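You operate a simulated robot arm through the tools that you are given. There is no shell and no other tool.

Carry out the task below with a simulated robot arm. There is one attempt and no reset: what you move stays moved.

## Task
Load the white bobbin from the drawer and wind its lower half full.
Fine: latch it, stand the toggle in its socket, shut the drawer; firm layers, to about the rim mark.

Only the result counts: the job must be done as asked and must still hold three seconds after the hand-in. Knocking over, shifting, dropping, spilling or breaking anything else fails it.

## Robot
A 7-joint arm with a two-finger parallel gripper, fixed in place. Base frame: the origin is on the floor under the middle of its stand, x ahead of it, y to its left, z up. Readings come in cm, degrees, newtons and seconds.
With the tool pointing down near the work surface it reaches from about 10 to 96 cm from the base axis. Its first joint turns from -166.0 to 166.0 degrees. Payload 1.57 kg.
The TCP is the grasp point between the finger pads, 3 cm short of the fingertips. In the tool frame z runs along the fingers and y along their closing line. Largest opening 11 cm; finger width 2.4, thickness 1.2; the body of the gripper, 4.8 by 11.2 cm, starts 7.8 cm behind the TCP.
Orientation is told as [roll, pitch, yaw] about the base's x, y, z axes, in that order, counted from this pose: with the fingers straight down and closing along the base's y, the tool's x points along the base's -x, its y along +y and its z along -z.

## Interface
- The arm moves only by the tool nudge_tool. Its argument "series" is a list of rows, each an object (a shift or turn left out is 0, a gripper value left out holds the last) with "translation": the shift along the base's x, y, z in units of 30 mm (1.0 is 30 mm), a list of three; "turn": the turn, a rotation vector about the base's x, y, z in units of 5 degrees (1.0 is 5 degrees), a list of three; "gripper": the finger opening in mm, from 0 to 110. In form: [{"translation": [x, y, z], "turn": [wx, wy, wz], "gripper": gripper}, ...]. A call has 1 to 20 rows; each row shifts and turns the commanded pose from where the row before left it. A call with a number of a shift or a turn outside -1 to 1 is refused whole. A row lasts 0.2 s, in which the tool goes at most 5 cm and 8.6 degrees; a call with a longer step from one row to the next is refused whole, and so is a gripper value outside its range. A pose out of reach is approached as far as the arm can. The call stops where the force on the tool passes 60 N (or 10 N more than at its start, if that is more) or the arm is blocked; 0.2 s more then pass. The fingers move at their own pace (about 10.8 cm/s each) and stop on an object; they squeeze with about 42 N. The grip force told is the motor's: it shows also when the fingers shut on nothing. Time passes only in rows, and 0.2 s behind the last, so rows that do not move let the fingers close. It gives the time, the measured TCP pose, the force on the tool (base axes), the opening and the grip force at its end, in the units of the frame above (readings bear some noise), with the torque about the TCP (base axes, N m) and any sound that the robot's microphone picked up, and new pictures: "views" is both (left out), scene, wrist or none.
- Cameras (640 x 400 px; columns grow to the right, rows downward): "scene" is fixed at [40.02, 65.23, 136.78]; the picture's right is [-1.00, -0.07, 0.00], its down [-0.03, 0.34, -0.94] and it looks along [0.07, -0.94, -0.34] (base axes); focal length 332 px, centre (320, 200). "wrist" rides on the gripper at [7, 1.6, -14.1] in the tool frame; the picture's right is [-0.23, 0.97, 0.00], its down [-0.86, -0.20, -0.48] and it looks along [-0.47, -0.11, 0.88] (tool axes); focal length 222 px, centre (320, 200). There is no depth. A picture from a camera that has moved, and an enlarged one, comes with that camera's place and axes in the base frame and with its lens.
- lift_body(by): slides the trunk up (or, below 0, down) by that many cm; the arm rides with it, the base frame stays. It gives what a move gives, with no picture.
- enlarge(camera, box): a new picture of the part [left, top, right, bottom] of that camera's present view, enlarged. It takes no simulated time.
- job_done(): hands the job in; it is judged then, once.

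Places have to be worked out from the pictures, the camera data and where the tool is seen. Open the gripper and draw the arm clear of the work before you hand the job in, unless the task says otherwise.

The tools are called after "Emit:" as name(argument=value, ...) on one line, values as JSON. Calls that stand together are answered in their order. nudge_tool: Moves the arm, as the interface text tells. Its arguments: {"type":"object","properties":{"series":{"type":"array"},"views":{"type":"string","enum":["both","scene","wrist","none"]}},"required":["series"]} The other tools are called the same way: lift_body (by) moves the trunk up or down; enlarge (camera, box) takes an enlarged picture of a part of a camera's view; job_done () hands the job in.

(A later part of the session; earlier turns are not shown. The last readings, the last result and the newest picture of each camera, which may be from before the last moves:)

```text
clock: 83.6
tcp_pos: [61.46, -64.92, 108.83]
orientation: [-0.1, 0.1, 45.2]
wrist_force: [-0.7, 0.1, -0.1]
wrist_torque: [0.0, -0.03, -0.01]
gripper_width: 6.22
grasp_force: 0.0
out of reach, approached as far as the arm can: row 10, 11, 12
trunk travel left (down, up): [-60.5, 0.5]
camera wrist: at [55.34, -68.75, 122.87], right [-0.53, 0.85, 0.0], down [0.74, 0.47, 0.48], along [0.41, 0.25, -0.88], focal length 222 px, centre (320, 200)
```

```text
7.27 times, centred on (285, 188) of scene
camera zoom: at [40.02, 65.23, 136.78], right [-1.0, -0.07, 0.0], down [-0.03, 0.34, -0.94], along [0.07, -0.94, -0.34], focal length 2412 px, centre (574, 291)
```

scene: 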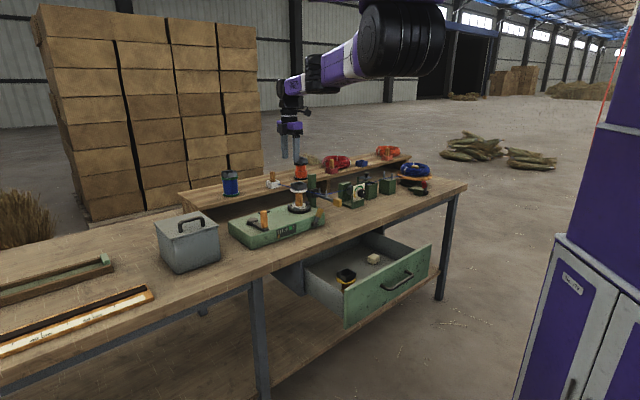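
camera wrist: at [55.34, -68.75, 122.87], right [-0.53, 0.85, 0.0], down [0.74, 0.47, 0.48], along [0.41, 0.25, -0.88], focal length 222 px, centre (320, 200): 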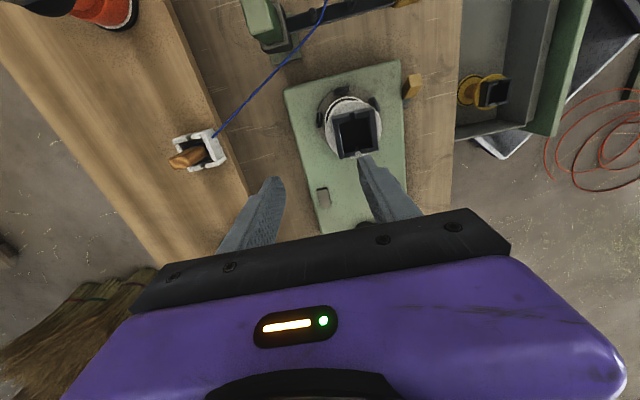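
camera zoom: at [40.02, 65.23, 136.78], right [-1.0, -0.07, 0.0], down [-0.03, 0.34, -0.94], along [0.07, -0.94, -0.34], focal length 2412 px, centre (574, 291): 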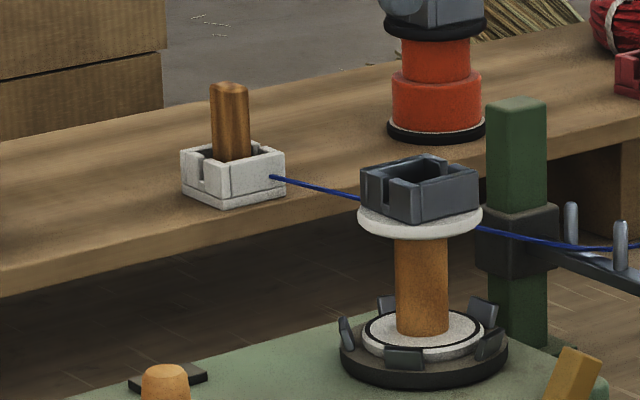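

With the tool vertical I can't reach the toggle at (72.3,-78.8), so I'll use a forward-tilted tool. I first turn the yaw to 135° here (clear of the bobbin) so that the closing line is along e1.

Emit:
nudge_tool(series=[{"translation": [0, 0, 0], "turn": [0, 0, 1]}, {"turn": [0, 0, 1]}, {"turn": [0, 0, 1]}, {"turn": [0, 0, 1]}, {"turn": [0, 0, 1]}, {"turn": [0, 0, 1]}, {"turn": [0, 0, 1]}, {"turn": [0, 0, 1]}, {"turn": [0, 0, 1]}, {"turn": [0, 0, 1]}, {"turn": [0, 0, 1]}, {"turn": [0, 0, 1]}, {"turn": [0, 0, 1]}, {"turn": [0, 0, 1]}, {"turn": [0, 0, 1]}, {"turn": [0, 0, 1]}, {"turn": [0, 0, 1]}, {"turn": [0, 0, 1]}])

```text
clock: 87.4
tcp_pos: [60.75, -63.85, 107.51]
orientation: [-0.1, 0.2, 125.2]
wrist_force: [0.5, 0.8, 0.5]
wrist_torque: [0.03, 0.0, 0.04]
gripper_width: 6.19
grasp_force: 0.1
out of reach, approached as far as the arm can: row 15, 16, 17
trunk travel left (down, up): [-60.5, 0.5]
camera wrist: at [63.34, -70.39, 121.64], right [-0.93, -0.38, 0.0], down [-0.33, 0.81, 0.47], along [-0.18, 0.44, -0.88], focal length 222 px, centre (320, 200)
```

scene: 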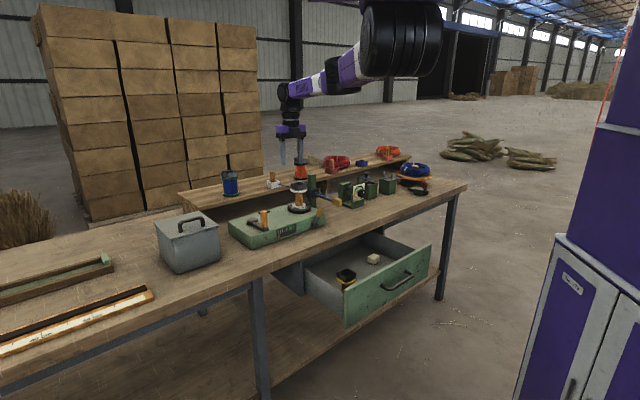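
wrist: 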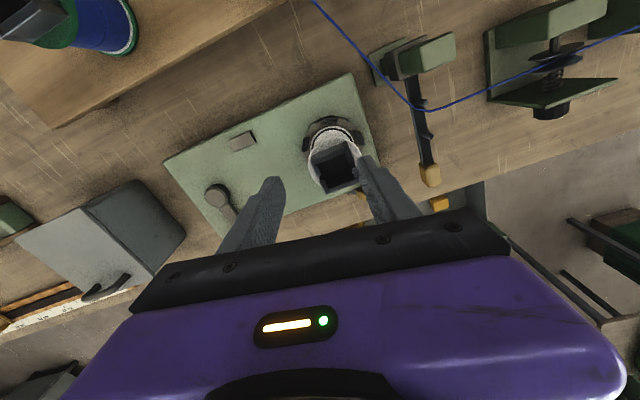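

The wrist roll limit is near yaw 125° here. I back off to yaw ≈119°, which lies in the arm's own plane toward the toggle, and start tilting the tool forward.

Emit:
nudge_tool(series=[{"translation": [0, 0, 0.1], "turn": [0, 0, -1]}, {"translation": [0, 0, 0.1], "turn": [0, 0, -0.2]}], views="none")

```text
clock: 88.0
tcp_pos: [60.84, -63.96, 108.27]
orientation: [-0.1, 0.0, 121.8]
wrist_force: [-0.1, -0.1, 0.6]
wrist_torque: [0.01, 0.0, -0.07]
gripper_width: 6.22
grasp_force: 0.0
trunk travel left (down, up): [-60.5, 0.5]
```

Now I tilt the tool forward about 50° in the heading -60° plane, staying high.

Emit:
nudge_tool(series=[{"translation": [0.1, -0.17, 0], "turn": [-0.866, -0.5, 0]}, {"translation": [0.1, -0.17, 0], "turn": [-0.866, -0.5, 0]}, {"translation": [0.1, -0.17, 0], "turn": [-0.866, -0.5, 0]}, {"translation": [0.1, -0.17, 0], "turn": [-0.866, -0.5, 0]}, {"translation": [0.1, -0.17, 0], "turn": [-0.866, -0.5, 0]}, {"translation": [0.1, -0.17, 0], "turn": [-0.866, -0.5, 0]}, {"translation": [0.1, -0.17, 0], "turn": [-0.866, -0.5, 0]}, {"translation": [0.1, -0.17, 0], "turn": [-0.866, -0.5, 0]}, {"translation": [0.1, -0.17, 0], "turn": [-0.866, -0.5, 0]}, {"translation": [0.1, -0.17, 0], "turn": [-0.866, -0.5, 0]}])

```text
clock: 90.2
tcp_pos: [63.74, -69.15, 108.2]
orientation: [2.1, 50.1, 122.8]
wrist_force: [-0.4, -0.4, 0.0]
wrist_torque: [-0.01, 0.01, 0.01]
gripper_width: 6.19
grasp_force: 0.0
trunk travel left (down, up): [-60.5, 0.5]
camera wrist: at [59.19, -64.23, 122.56], right [-0.91, -0.38, -0.15], down [-0.31, 0.88, -0.35], along [0.27, -0.28, -0.92], focal length 222 px, centre (320, 200)
```

scene: 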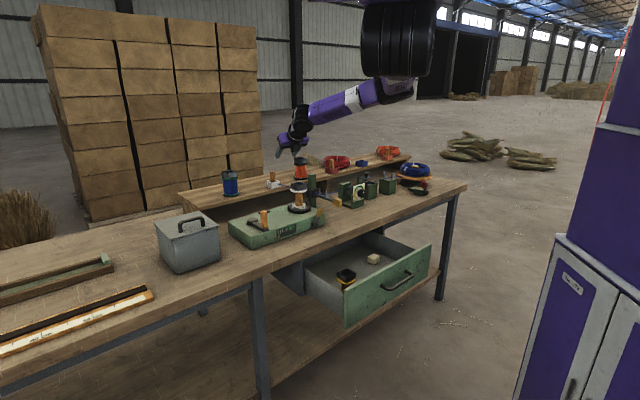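
wrist: 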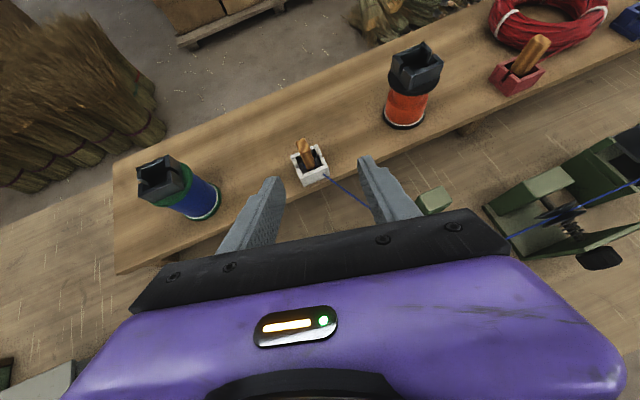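

Great view: the toggle is right ahead between the fingers. I enlarge it.

Emit:
enlarge(camera="wrist", box=[270, 120, 370, 210])

Emit:
enlarge(camera="wrist", box=[360, 30, 480, 150])

Emit:
enlarge(camera="scene", box=[255, 165, 305, 200])

```text
4.44 times, centred on (320, 165) of wrist
camera zoom: at [59.19, -64.23, 122.56], right [-0.91, -0.38, -0.15], down [-0.31, 0.88, -0.35], along [0.27, -0.28, -0.92], focal length 987 px, centre (320, 356)
```

zoom: 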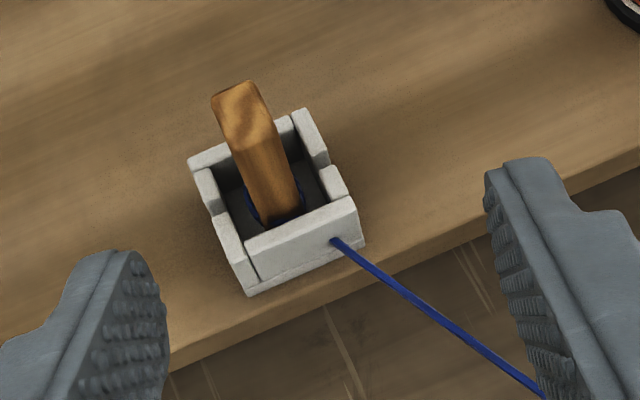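

```text
3.33 times, centred on (420, 90) of wrist
camera zoom: at [59.19, -64.23, 122.56], right [-0.91, -0.38, -0.15], down [-0.31, 0.88, -0.35], along [0.27, -0.28, -0.92], focal length 740 px, centre (-13, 567)
```

zoom: 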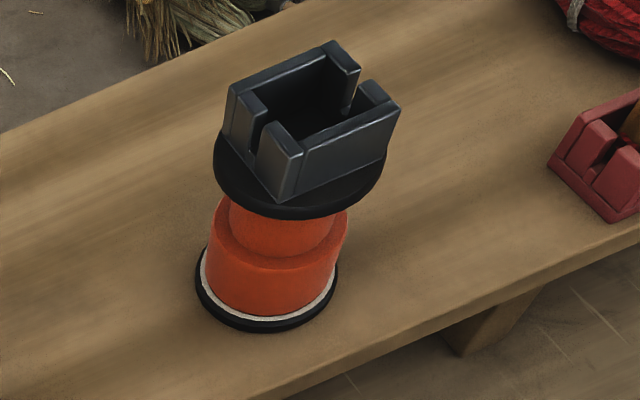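

```text
11.43 times, centred on (280, 182) of scene
camera zoom: at [40.02, 65.23, 136.78], right [-1.0, -0.07, 0.0], down [-0.03, 0.34, -0.94], along [0.07, -0.94, -0.34], focal length 3791 px, centre (777, 400)
```

zoom: 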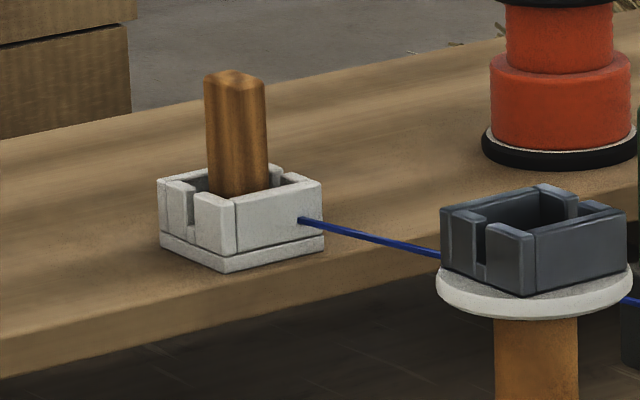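

The toggle is a rectangular wooden bar (~1.3×1.8 cm), axis at about (71.95,-78.45), top z≈97.5, holder rim z≈93. To reach it I raise the hand 10 cm and lower the trunk 18 so the arm can stretch out level.

Emit:
nudge_tool(series=[{"translation": [0, 0, 0.85]}, {"translation": [0, 0, 0.85]}, {"translation": [0, 0, 0.85]}, {"translation": [0, 0, 0.85]}], views="none")

Emit:
lift_body(by=-18)

Emit:
nudge_tool(series=[{"translation": [0.3, -0.3, 0.0], "gripper": 50}])

```text
clock: 91.2
tcp_pos: [63.77, -69.06, 118.29]
orientation: [2.2, 50.0, 122.9]
wrist_force: [0.7, -0.8, -0.7]
wrist_torque: [0.0, -0.02, -0.01]
gripper_width: 6.2
grasp_force: 0.0
trunk travel left (down, up): [-60.5, 0.5]
```

```text
clock: 93.2
tcp_pos: [63.79, -69.1, 100.36]
orientation: [2.1, 50.1, 122.9]
wrist_force: [-0.5, -0.5, -0.3]
wrist_torque: [-0.04, 0.01, -0.02]
gripper_width: 6.22
grasp_force: 0.0
trunk travel left (down, up): [-42.5, 18.5]
```

```text
clock: 93.6
tcp_pos: [64.73, -70.07, 100.38]
orientation: [2.1, 50.1, 122.8]
wrist_force: [-0.1, -0.3, -0.5]
wrist_torque: [-0.03, 0.0, 0.02]
gripper_width: 5.02
grasp_force: 0.1
trunk travel left (down, up): [-42.5, 18.5]
camera wrist: at [60.21, -65.25, 114.79], right [-0.91, -0.38, -0.15], down [-0.31, 0.88, -0.35], along [0.27, -0.27, -0.92], focal length 222 px, centre (320, 200)
```

scene: 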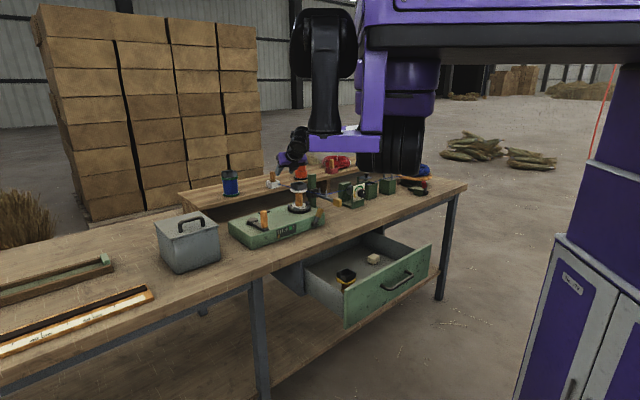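
wrist: 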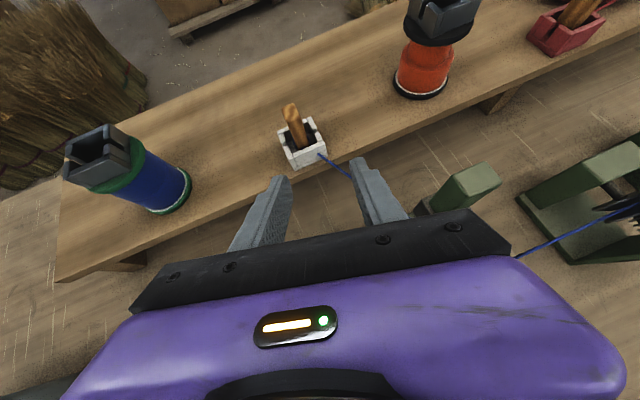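

I go to a pre-grasp point in the tool plane behind/above the toggle and check alignment.

Emit:
nudge_tool(series=[{"translation": [0.46, -0.38, 0.1]}, {"translation": [0.46, -0.38, 0.1]}, {"translation": [0.45, -0.38, 0.1]}], views="wrist")

Emit:
enlarge(camera="wrist", box=[250, 100, 400, 220])

```text
clock: 94.4
tcp_pos: [68.76, -73.32, 101.13]
orientation: [2.0, 50.2, 122.8]
wrist_force: [0.3, 0.3, 0.8]
wrist_torque: [0.05, 0.02, 0.02]
gripper_width: 5.04
grasp_force: 0.1
trunk travel left (down, up): [-42.5, 18.5]
camera wrist: at [64.33, -68.58, 115.58], right [-0.91, -0.38, -0.15], down [-0.31, 0.88, -0.35], along [0.27, -0.27, -0.92], focal length 222 px, centre (320, 200)
```

wrist: 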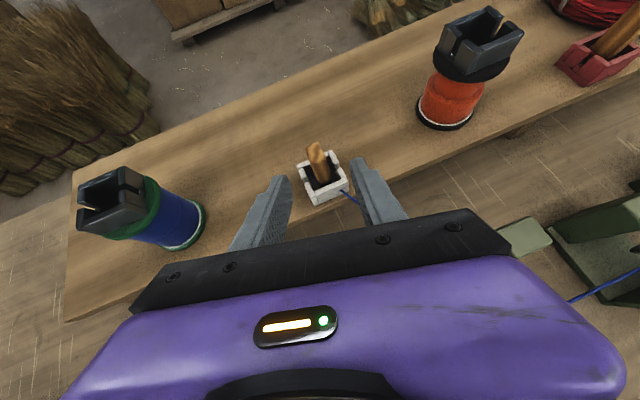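

```text
3.33 times, centred on (325, 160) of wrist
camera zoom: at [64.33, -68.58, 115.58], right [-0.91, -0.38, -0.15], down [-0.31, 0.88, -0.35], along [0.27, -0.27, -0.92], focal length 740 px, centre (303, 333)
```

zoom: 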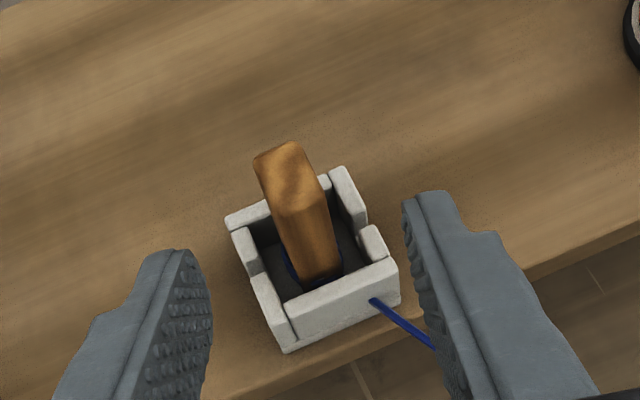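

Lateral alignment is right. I advance along the tool axis to the toggle.

Emit:
nudge_tool(series=[{"translation": [0.366, -0.576, -0.515]}, {"translation": [0.366, -0.576, -0.515]}, {"translation": [0.366, -0.576, -0.515]}])

Emit:
enlarge(camera="wrist", box=[250, 120, 400, 240])

Emit:
enlarge(camera="scene", box=[250, 140, 310, 200])

```text
clock: 95.2
tcp_pos: [72.03, -78.73, 96.82]
orientation: [2.1, 50.0, 122.9]
wrist_force: [-0.2, -0.4, 0.8]
wrist_torque: [0.05, -0.06, 0.06]
gripper_width: 4.98
grasp_force: 0.0
trunk travel left (down, up): [-42.5, 18.5]
camera wrist: at [67.55, -73.87, 111.11], right [-0.91, -0.38, -0.15], down [-0.31, 0.88, -0.35], along [0.27, -0.27, -0.92], focal length 222 px, centre (320, 200)
```

scene: 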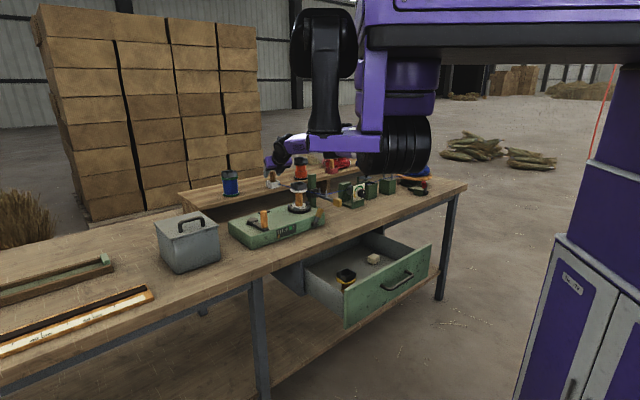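
wrist: 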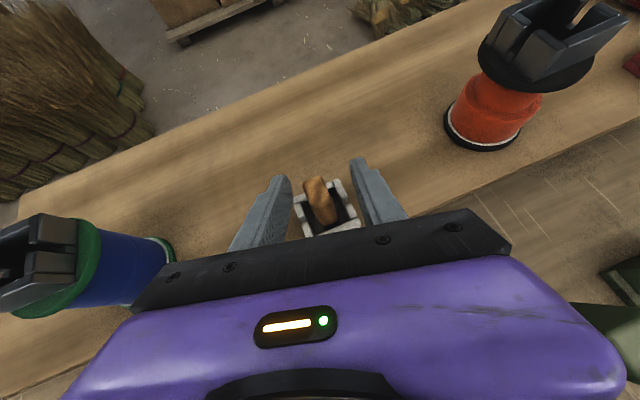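

```text
3.33 times, centred on (325, 180) of wrist
camera zoom: at [67.55, -73.87, 111.11], right [-0.91, -0.38, -0.15], down [-0.31, 0.88, -0.35], along [0.27, -0.27, -0.92], focal length 740 px, centre (303, 267)
```

zoom: 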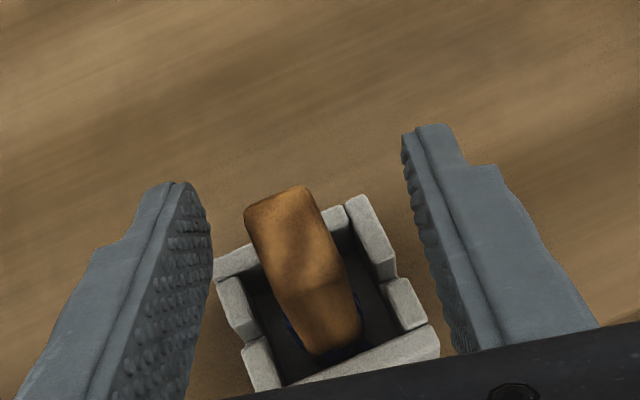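

```text
6.67 times, centred on (280, 170) of scene
camera zoom: at [40.02, 65.23, 136.78], right [-1.0, -0.07, 0.0], down [-0.03, 0.34, -0.94], along [0.07, -0.94, -0.34], focal length 2211 px, centre (587, 400)
```

zoom: 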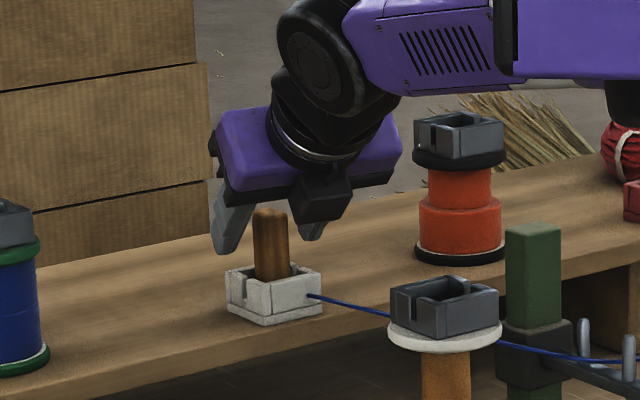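

The toggle is between the fingers. I lower 4 mm more for a better hold and close.

Emit:
nudge_tool(series=[{"translation": [0, 0.04, -0.13]}, {"gripper": 5}, {"gripper": 5}, {"gripper": 5}])

Emit:
enlarge(camera="wrist", box=[250, 120, 400, 240])

```text
clock: 96.2
tcp_pos: [72.08, -78.5, 96.31]
orientation: [2.0, 50.0, 122.8]
wrist_force: [0.9, 0.7, 0.7]
wrist_torque: [0.03, 0.0, -0.03]
gripper_width: 1.52
grasp_force: 31.5
trunk travel left (down, up): [-42.5, 18.5]
camera wrist: at [67.59, -73.65, 110.71], right [-0.91, -0.38, -0.15], down [-0.31, 0.88, -0.35], along [0.27, -0.27, -0.92], focal length 222 px, centre (320, 200)
```

scene: 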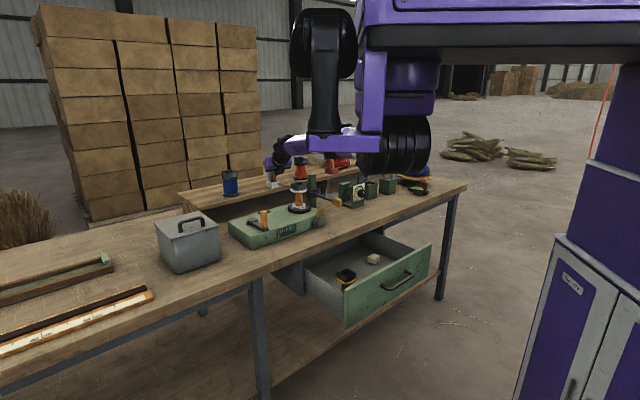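
wrist: 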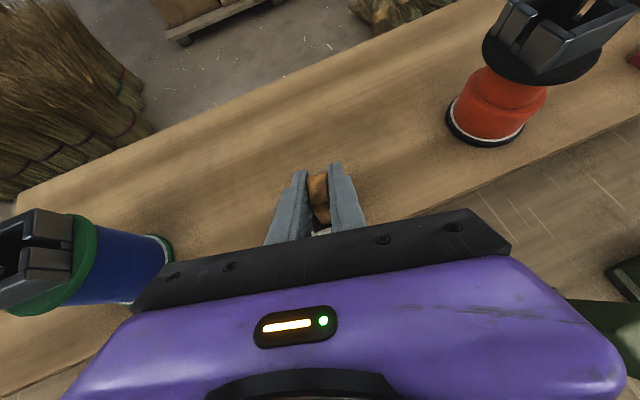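

```text
3.33 times, centred on (325, 180) of wrist
camera zoom: at [67.59, -73.65, 110.71], right [-0.91, -0.38, -0.15], down [-0.31, 0.88, -0.35], along [0.27, -0.27, -0.92], focal length 740 px, centre (303, 267)
```

zoom: 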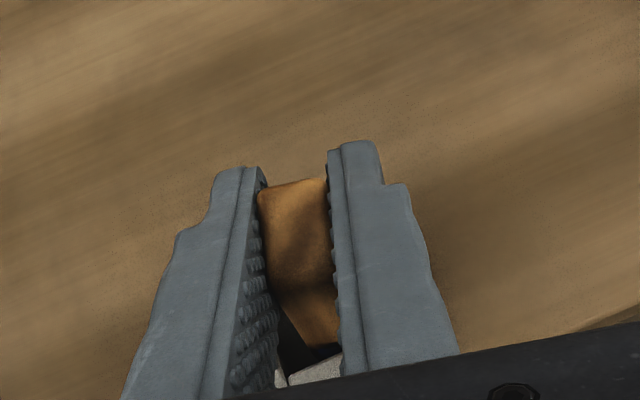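

Gripped at 1.5 cm. I lift slowly out of the holder and check the force.

Emit:
nudge_tool(series=[{"translation": [0, 0, 0.3]}, {"translation": [0, 0, 0.6]}, {"translation": [0, 0, 0.8]}, {"translation": [0, 0, 0.8]}])

Emit:
enlarge(camera="scene", box=[250, 140, 330, 210])

Emit:
enlarge(camera="wrist", box=[250, 120, 400, 240])

```text
clock: 97.2
tcp_pos: [72.05, -78.45, 103.62]
orientation: [2.2, 50.0, 122.9]
wrist_force: [-0.2, -0.1, -0.7]
wrist_torque: [0.03, 0.01, -0.01]
gripper_width: 1.48
grasp_force: 31.2
trunk travel left (down, up): [-42.5, 18.5]
camera wrist: at [67.63, -73.67, 118.03], right [-0.91, -0.38, -0.15], down [-0.31, 0.88, -0.35], along [0.27, -0.27, -0.92], focal length 222 px, centre (320, 200)
```

scene: 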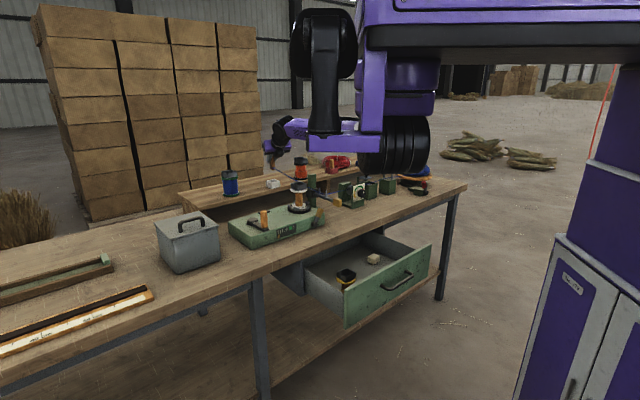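
wrist: 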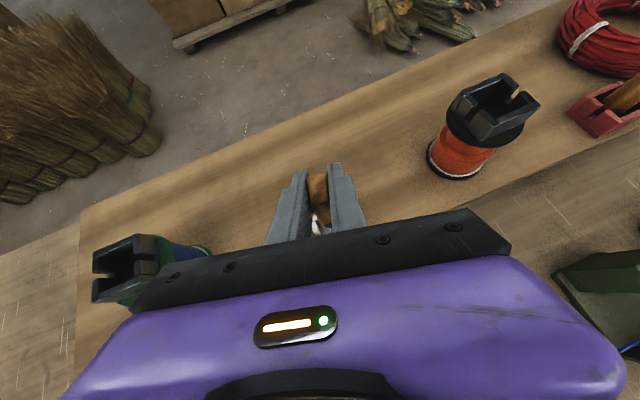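

```text
5.71 times, centred on (290, 175) of scene
camera zoom: at [40.02, 65.23, 136.78], right [-1.0, -0.07, 0.0], down [-0.03, 0.34, -0.94], along [0.07, -0.94, -0.34], focal length 1895 px, centre (491, 343)
```

zoom: 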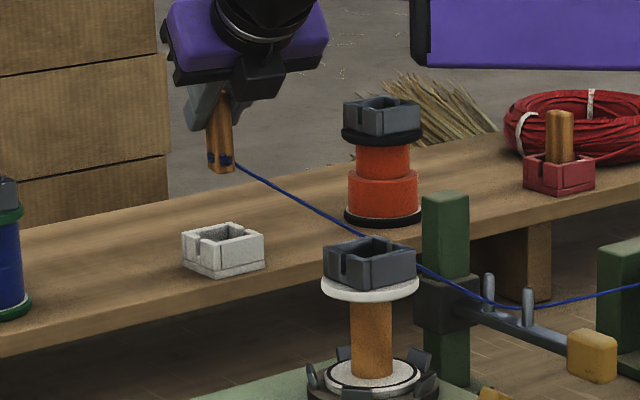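

```text
3.33 times, centred on (325, 180) of wrist
camera zoom: at [67.63, -73.67, 118.03], right [-0.91, -0.38, -0.15], down [-0.31, 0.88, -0.35], along [0.27, -0.27, -0.92], focal length 740 px, centre (303, 267)
```

zoom: 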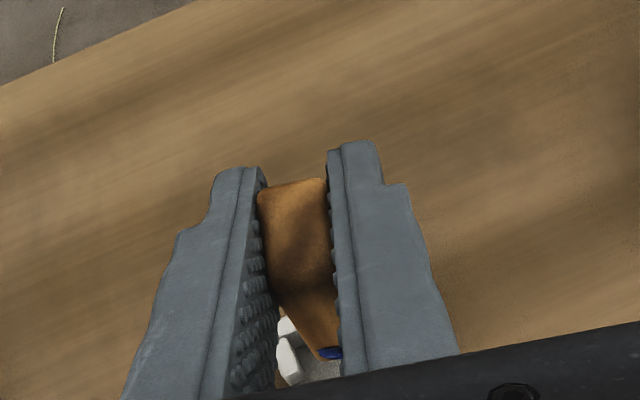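

The toggle is out with the twine tied at its base (bottom about 5.0 cm below the TCP). I raise the trunk a little for arm comfort and carry it over the bobbin socket.

Emit:
lift_body(by=8)

Emit:
nudge_tool(series=[{"translation": [-0.78, 0.87, -0.25]}, {"translation": [-0.78, 0.87, -0.25]}, {"translation": [-0.78, 0.87, -0.25]}, {"translation": [-0.78, 0.87, -0.25]}, {"translation": [-0.78, 0.87, -0.25]}, {"translation": [-0.7, 0.8, -0.25]}])

Emit:
enlarge(camera="scene", box=[260, 140, 340, 210])

Emit:
enlarge(camera="wrist", box=[250, 120, 400, 240])

```text
clock: 98.4
tcp_pos: [72.09, -78.51, 111.68]
orientation: [2.2, 50.0, 122.7]
wrist_force: [0.4, 0.0, -1.3]
wrist_torque: [0.02, 0.0, 0.0]
gripper_width: 1.49
grasp_force: 31.0
trunk travel left (down, up): [-50.5, 10.5]
```

```text
clock: 99.8
tcp_pos: [58.5, -63.03, 107.11]
orientation: [1.9, 50.1, 122.9]
wrist_force: [0.8, 0.0, -0.8]
wrist_torque: [0.01, -0.01, 0.01]
gripper_width: 1.47
grasp_force: 31.4
trunk travel left (down, up): [-50.5, 10.5]
camera wrist: at [54.03, -58.26, 121.43], right [-0.91, -0.38, -0.15], down [-0.31, 0.88, -0.35], along [0.27, -0.27, -0.92], focal length 222 px, centre (320, 200)
```

scene: 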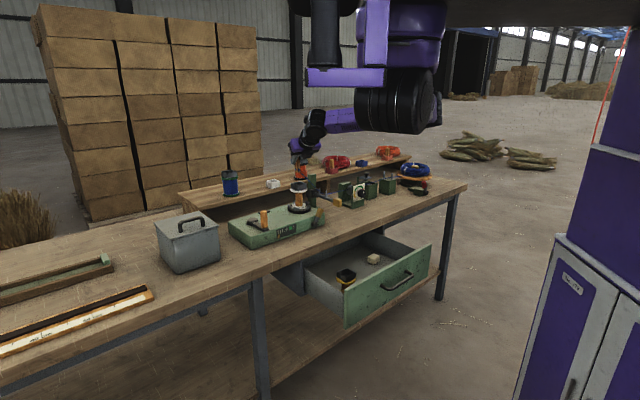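
wrist: 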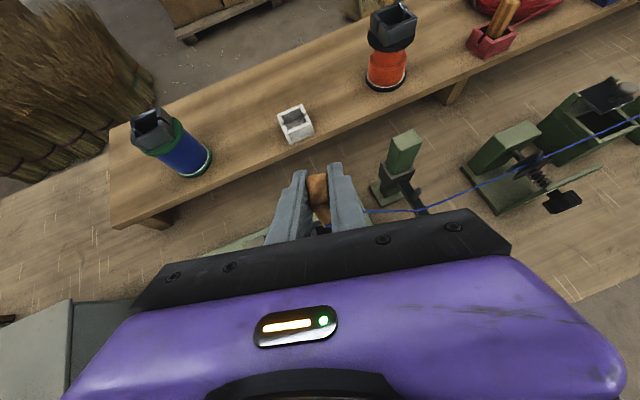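

```text
5.71 times, centred on (300, 175) of scene
camera zoom: at [40.02, 65.23, 136.78], right [-1.0, -0.07, 0.0], down [-0.03, 0.34, -0.94], along [0.07, -0.94, -0.34], focal length 1895 px, centre (434, 343)
```

zoom: 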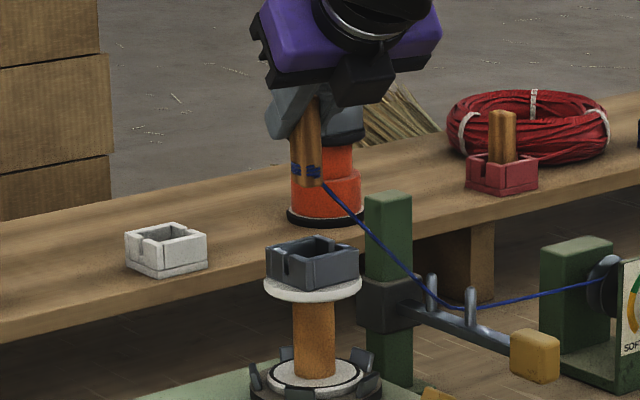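

```text
3.33 times, centred on (325, 180) of wrist
camera zoom: at [54.03, -58.26, 121.43], right [-0.91, -0.38, -0.15], down [-0.31, 0.88, -0.35], along [0.27, -0.27, -0.92], focal length 740 px, centre (303, 267)
```

zoom: 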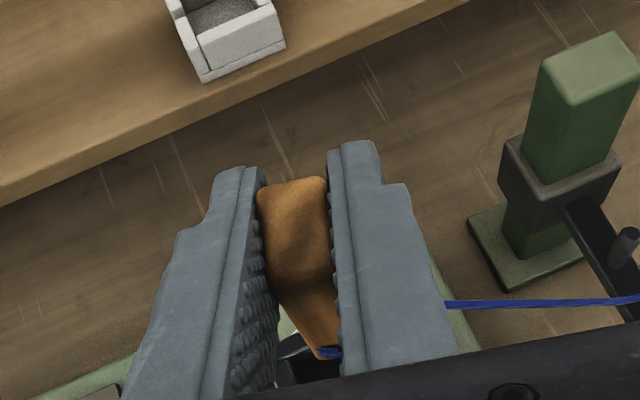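

Toggle and socket line up in the scene view; a small correction (-0.35,+0.45) centres it. I lower to just above the rim and check.

Emit:
nudge_tool(series=[{"translation": [-0.06, 0.08, -0.5]}, {"translation": [-0.06, 0.07, -0.5]}, {"translation": [0, 0, -0.4]}])

Emit:
enlarge(camera="scene", box=[275, 155, 325, 200])

Emit:
enlarge(camera="wrist", box=[270, 160, 370, 240])

```text
clock: 100.6
tcp_pos: [57.91, -62.64, 102.74]
orientation: [2.0, 49.9, 122.8]
wrist_force: [-0.5, 1.1, 0.1]
wrist_torque: [0.02, 0.01, 0.03]
gripper_width: 1.48
grasp_force: 30.6
trunk travel left (down, up): [-50.5, 10.5]
camera wrist: at [53.47, -57.85, 117.2], right [-0.91, -0.38, -0.15], down [-0.31, 0.88, -0.35], along [0.27, -0.27, -0.92], focal length 222 px, centre (320, 200)
```

scene: 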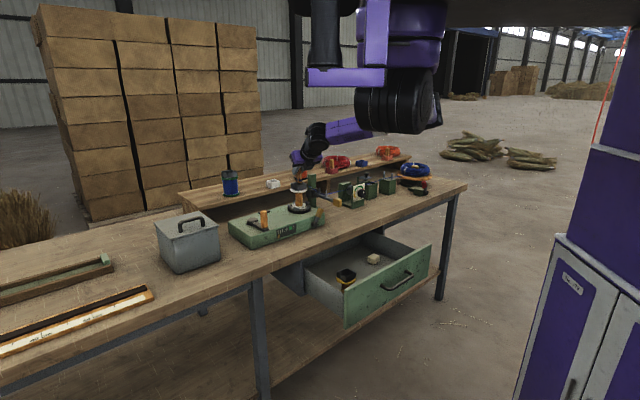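
wrist: 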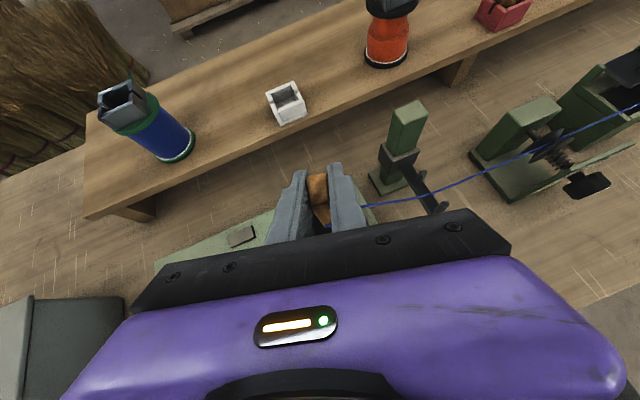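

```text
8.89 times, centred on (300, 178) of scene
camera zoom: at [40.02, 65.23, 136.78], right [-1.0, -0.07, 0.0], down [-0.03, 0.34, -0.94], along [0.07, -0.94, -0.34], focal length 2948 px, centre (498, 400)
```

zoom: 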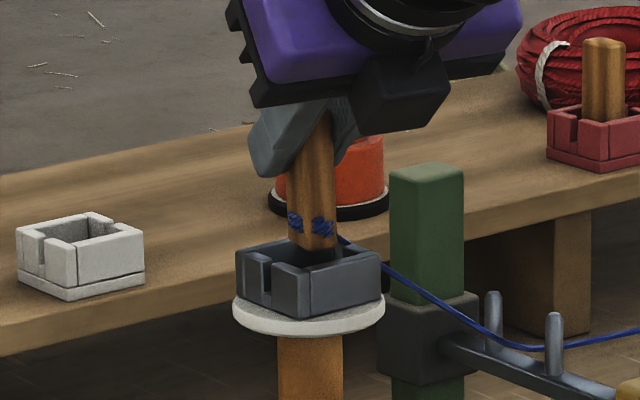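

```text
5.00 times, centred on (320, 200) of wrist
camera zoom: at [53.47, -57.85, 117.2], right [-0.91, -0.38, -0.15], down [-0.31, 0.88, -0.35], along [0.27, -0.27, -0.92], focal length 1111 px, centre (320, 200)
```

zoom: 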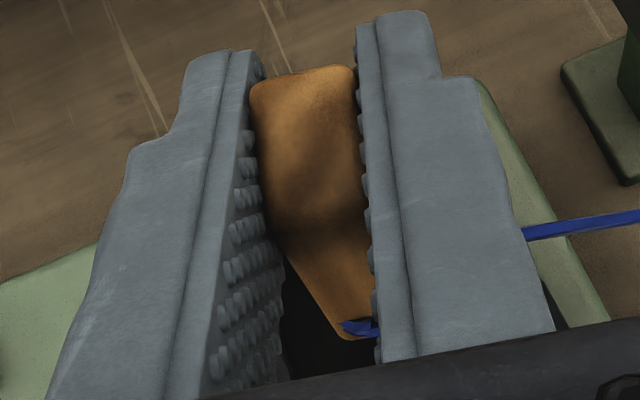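

The toggle is centred over the opening. I lower it in small steps until it bottoms.

Emit:
nudge_tool(series=[{"translation": [0, 0, -0.25]}, {"translation": [0, 0, -0.2]}, {"translation": [0, 0, -0.2]}], views="none")

Emit:
enlarge(camera="scene", box=[275, 155, 325, 200])

```text
clock: 101.4
tcp_pos: [57.92, -62.53, 100.89]
orientation: [2.1, 50.1, 122.9]
wrist_force: [0.5, -0.3, 0.4]
wrist_torque: [0.0, 0.02, -0.01]
gripper_width: 1.51
grasp_force: 31.0
trunk travel left (down, up): [-50.5, 10.5]
```

```text
8.89 times, centred on (300, 178) of scene
camera zoom: at [40.02, 65.23, 136.78], right [-1.0, -0.07, 0.0], down [-0.03, 0.34, -0.94], along [0.07, -0.94, -0.34], focal length 2948 px, centre (498, 400)
```

zoom: 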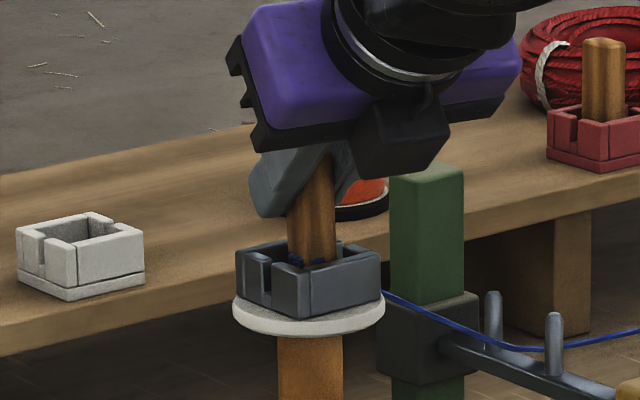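

Inside the socket, no contact force yet. I continue in 2–3 mm steps.

Emit:
nudge_tool(series=[{"translation": [0, 0, -0.1]}, {"translation": [0, 0, -0.08]}], views="none")

Emit:
enlarge(camera="scene", box=[275, 155, 325, 200])

```text
clock: 102.0
tcp_pos: [57.92, -62.58, 100.33]
orientation: [2.1, 50.1, 122.7]
wrist_force: [-0.7, -0.2, 0.9]
wrist_torque: [0.05, 0.01, 0.01]
gripper_width: 1.48
grasp_force: 30.7
trunk travel left (down, up): [-50.5, 10.5]
```

```text
8.89 times, centred on (300, 178) of scene
camera zoom: at [40.02, 65.23, 136.78], right [-1.0, -0.07, 0.0], down [-0.03, 0.34, -0.94], along [0.07, -0.94, -0.34], focal length 2948 px, centre (498, 400)
```

zoom: 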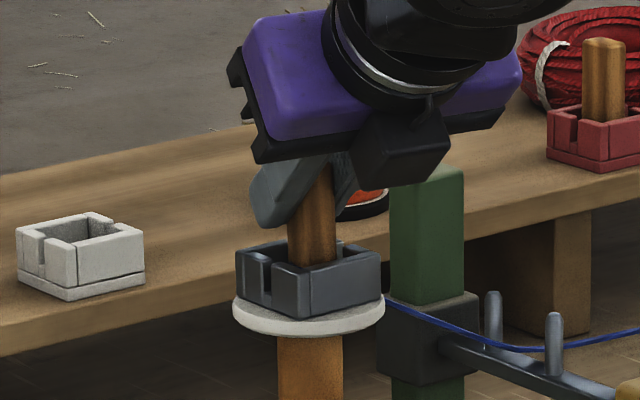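

Emit:
nudge_tool(series=[{"translation": [0, 0, -0.08]}, {"translation": [0, 0, -0.08]}], views="none")

Emit:
enlarge(camera="scene", box=[275, 155, 325, 200])

```text
clock: 102.6
tcp_pos: [57.94, -62.65, 100.31]
orientation: [2.1, 50.4, 123.0]
wrist_force: [-0.3, 3.0, 26.7]
wrist_torque: [0.22, -0.02, 0.03]
gripper_width: 1.53
grasp_force: 30.9
trunk travel left (down, up): [-50.5, 10.5]
```

```text
8.89 times, centred on (300, 178) of scene
camera zoom: at [40.02, 65.23, 136.78], right [-1.0, -0.07, 0.0], down [-0.03, 0.34, -0.94], along [0.07, -0.94, -0.34], focal length 2948 px, centre (498, 400)
```

zoom: 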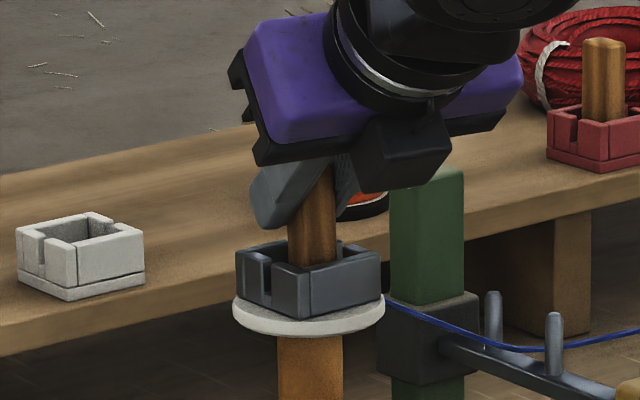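

Bottomed (27 N at z 100.3). I relax the push, open the fingers and back away along the tool axis.

Emit:
nudge_tool(series=[{"translation": [0, 0, 0.12]}, {"gripper": 25}, {"gripper": 45}, {"translation": [0, 0, 0.02]}], views="wrist")

Emit:
enlarge(camera="scene", box=[275, 155, 325, 200])

Emit:
enlarge(camera="wrist", box=[250, 140, 390, 240])

```text
clock: 103.6
tcp_pos: [57.9, -62.51, 100.41]
orientation: [2.0, 50.0, 122.8]
wrist_force: [0.5, -0.6, -0.9]
wrist_torque: [0.0, 0.04, 0.0]
gripper_width: 4.5
grasp_force: 0.0
trunk travel left (down, up): [-50.5, 10.5]
camera wrist: at [53.39, -57.77, 114.74], right [-0.91, -0.38, -0.15], down [-0.31, 0.88, -0.35], along [0.27, -0.27, -0.92], focal length 222 px, centre (320, 200)
```

wrist: 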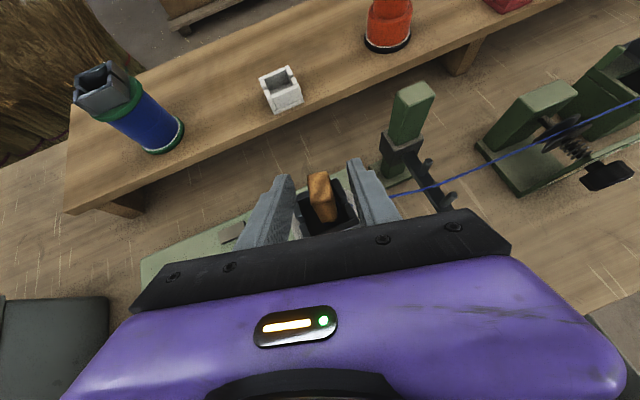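

```text
8.89 times, centred on (300, 178) of scene
camera zoom: at [40.02, 65.23, 136.78], right [-1.0, -0.07, 0.0], down [-0.03, 0.34, -0.94], along [0.07, -0.94, -0.34], focal length 2948 px, centre (498, 400)
```

zoom: 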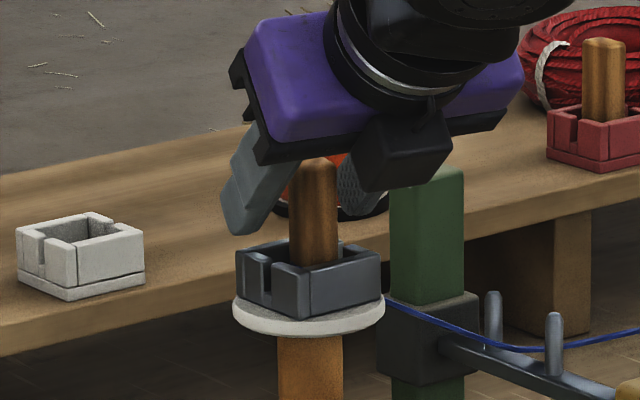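

```text
4.00 times, centred on (320, 190) of wrist
camera zoom: at [53.39, -57.77, 114.74], right [-0.91, -0.38, -0.15], down [-0.31, 0.88, -0.35], along [0.27, -0.27, -0.92], focal length 888 px, centre (320, 240)
```

zoom: 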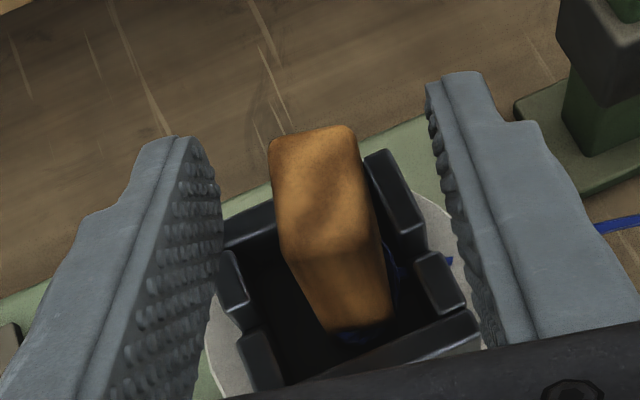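

The toggle stands in the socket with the twine leaving through the -e1 slot. I retreat along the tool axis, and zoom the scene camera onto the dial, guide and gauge.

Emit:
nudge_tool(series=[{"translation": [-0.3, 0.46, 0.46]}, {"translation": [-0.35, 0.54, 0.54]}, {"translation": [-0.35, 0.54, 0.54]}, {"translation": [-0.35, 0.54, 0.54]}])

Emit:
enlarge(camera="scene", box=[340, 175, 380, 215])

Emit:
enlarge(camera="scene", box=[285, 170, 345, 220])

Emit:
enlarge(camera="scene", box=[255, 205, 315, 245])

Emit:
enlarge(camera="scene", box=[390, 155, 450, 205])

```text
clock: 104.6
tcp_pos: [53.97, -56.17, 106.52]
orientation: [2.1, 50.1, 122.9]
wrist_force: [-1.0, -0.7, 0.9]
wrist_torque: [0.0, 0.01, -0.01]
gripper_width: 4.53
grasp_force: 0.1
trunk travel left (down, up): [-50.5, 10.5]
camera wrist: at [49.48, -51.39, 120.86], right [-0.91, -0.38, -0.15], down [-0.31, 0.88, -0.35], along [0.27, -0.27, -0.92], focal length 222 px, centre (320, 200)
```

scene: 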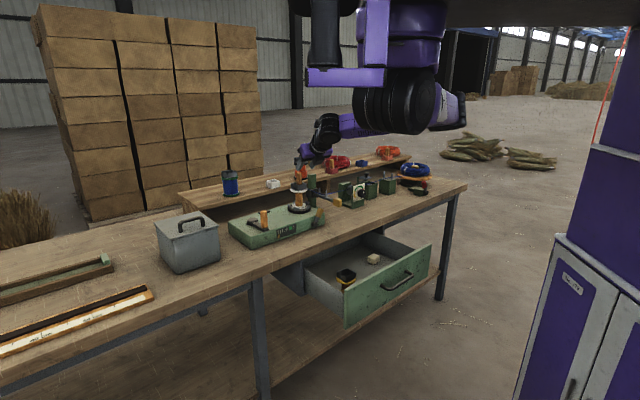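
wrist: 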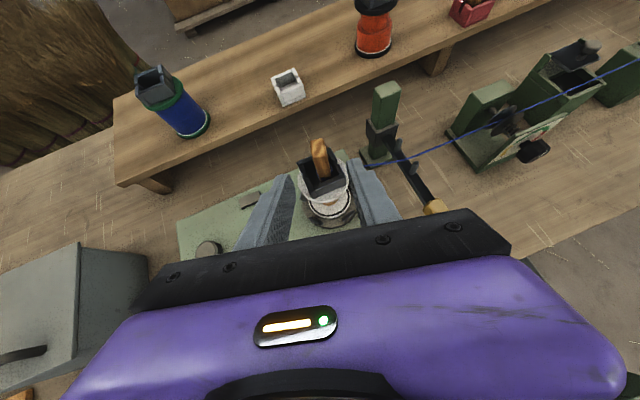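

```text
10.00 times, centred on (360, 195) of scene
camera zoom: at [40.02, 65.23, 136.78], right [-1.0, -0.07, 0.0], down [-0.03, 0.34, -0.94], along [0.07, -0.94, -0.34], focal length 3317 px, centre (-80, 250)
```

zoom: 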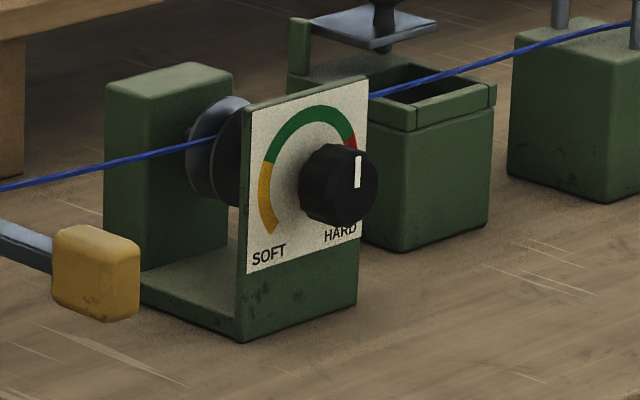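

```text
8.00 times, centred on (315, 195) of scene
camera zoom: at [40.02, 65.23, 136.78], right [-1.0, -0.07, 0.0], down [-0.03, 0.34, -0.94], along [0.07, -0.94, -0.34], focal length 2653 px, centre (360, 240)
```

zoom: 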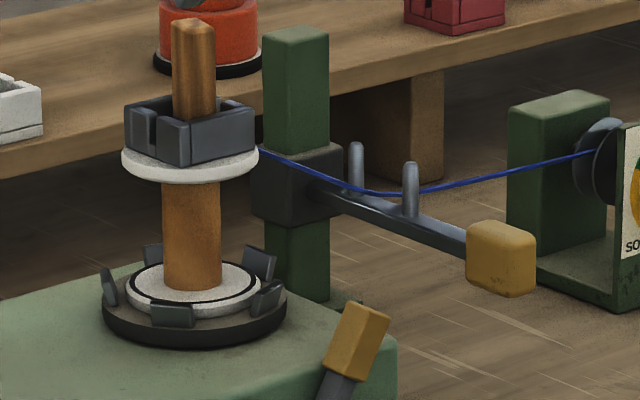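

```text
10.00 times, centred on (285, 225) of scene
camera zoom: at [40.02, 65.23, 136.78], right [-1.0, -0.07, 0.0], down [-0.03, 0.34, -0.94], along [0.07, -0.94, -0.34], focal length 3317 px, centre (670, -50)
```

zoom: 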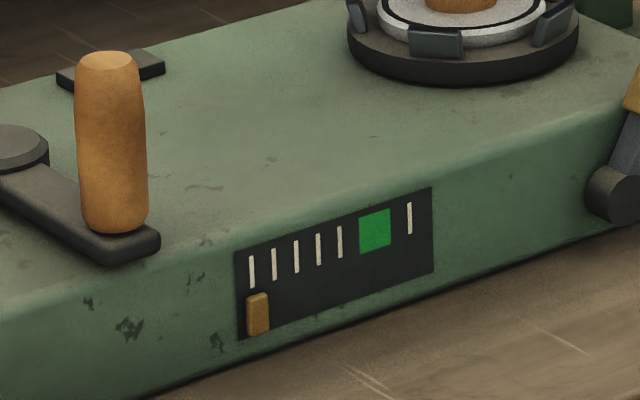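

```text
8.00 times, centred on (420, 180) of scene
camera zoom: at [40.02, 65.23, 136.78], right [-1.0, -0.07, 0.0], down [-0.03, 0.34, -0.94], along [0.07, -0.94, -0.34], focal length 2653 px, centre (-480, 360)
```

zoom: 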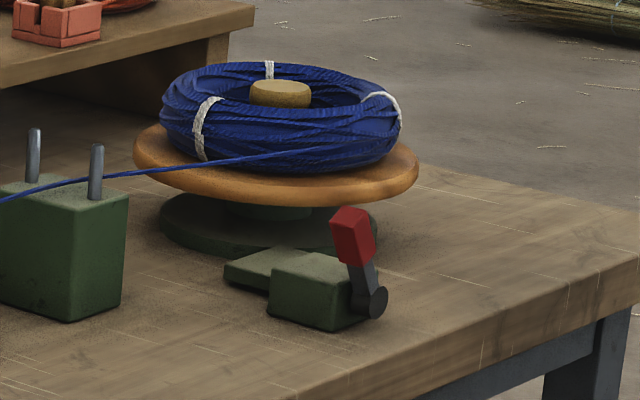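

The knob's white mark points straight up, inside the green band (between SOFT-yellow and HARD-red), so the tension is already "firm". The gauge slider is at the left end and the green target is the 6th mark. Next I bring the hand, with less tilt, over the crank's wooden handle at (67.5,-40.5), hub (72.8,-46.3).

Emit:
nudge_tool(series=[{"translation": [0.5, 0.8, 0], "turn": [0.84, 0.54, 0]}, {"translation": [0.55, 0.9, -0.2], "turn": [0.84, 0.54, 0]}, {"translation": [0.55, 0.9, -0.3], "turn": [0.84, 0.54, 0]}, {"translation": [0.55, 0.9, -0.4], "turn": [0.84, 0.54, 0]}, {"translation": [0.55, 0.9, -0.4], "turn": [0.84, 0.54, 0]}, {"translation": [0.55, 0.9, -0.5], "gripper": 60}, {"translation": [0.55, 0.85, -0.5]}])

Emit:
enlarge(camera="wrist", box=[220, 80, 420, 240])

Emit:
enlarge(camera="scene", box=[230, 170, 320, 250])

```text
clock: 106.2
tcp_pos: [65.18, -37.76, 99.85]
orientation: [2.0, 25.1, 122.7]
wrist_force: [0.4, 0.0, 0.1]
wrist_torque: [0.0, -0.04, 0.01]
gripper_width: 6.02
grasp_force: 0.0
trunk travel left (down, up): [-50.5, 10.5]
camera wrist: at [64.32, -38.65, 115.58], right [-0.94, -0.34, -0.07], down [-0.35, 0.94, 0.07], along [0.04, 0.08, -1.0], focal length 222 px, centre (320, 200)
```

scene: 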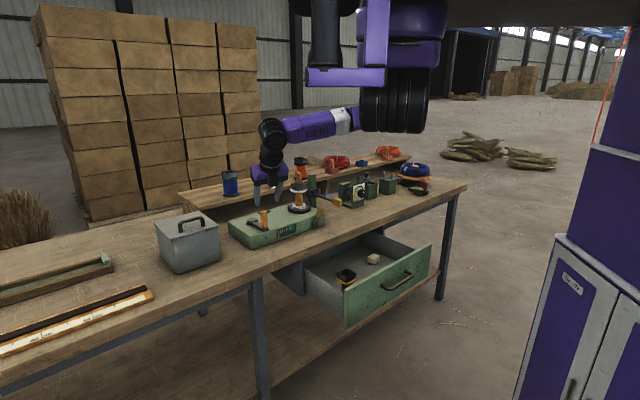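
wrist: 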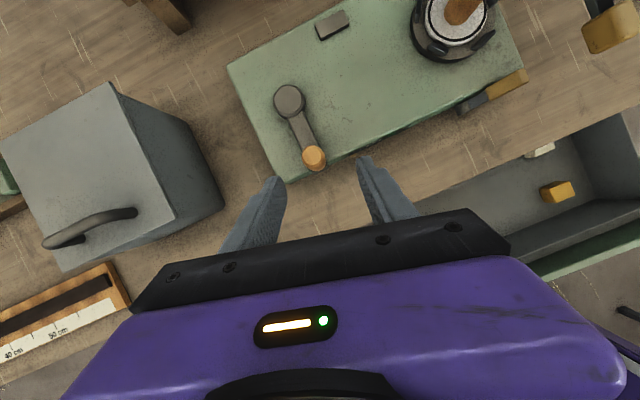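

```text
2.50 times, centred on (320, 160) of wrist
camera zoom: at [64.32, -38.65, 115.58], right [-0.94, -0.34, -0.07], down [-0.35, 0.94, 0.07], along [0.04, 0.08, -1.0], focal length 555 px, centre (320, 300)
```

zoom: 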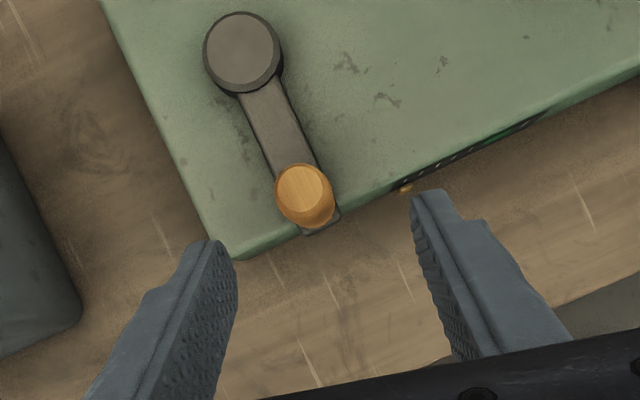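

```text
5.00 times, centred on (275, 210) of scene
camera zoom: at [40.02, 65.23, 136.78], right [-1.0, -0.07, 0.0], down [-0.03, 0.34, -0.94], along [0.07, -0.94, -0.34], focal length 1658 px, centre (545, 150)
```

zoom: 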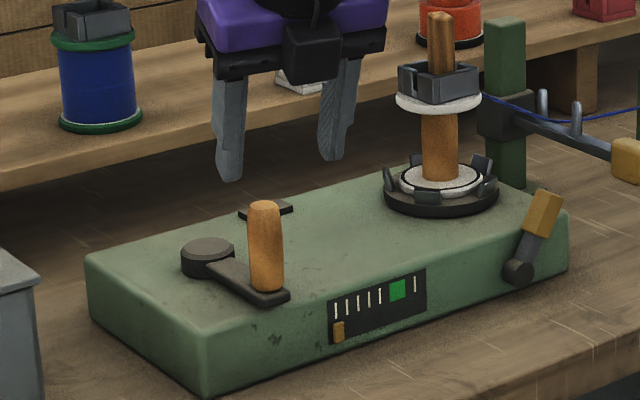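

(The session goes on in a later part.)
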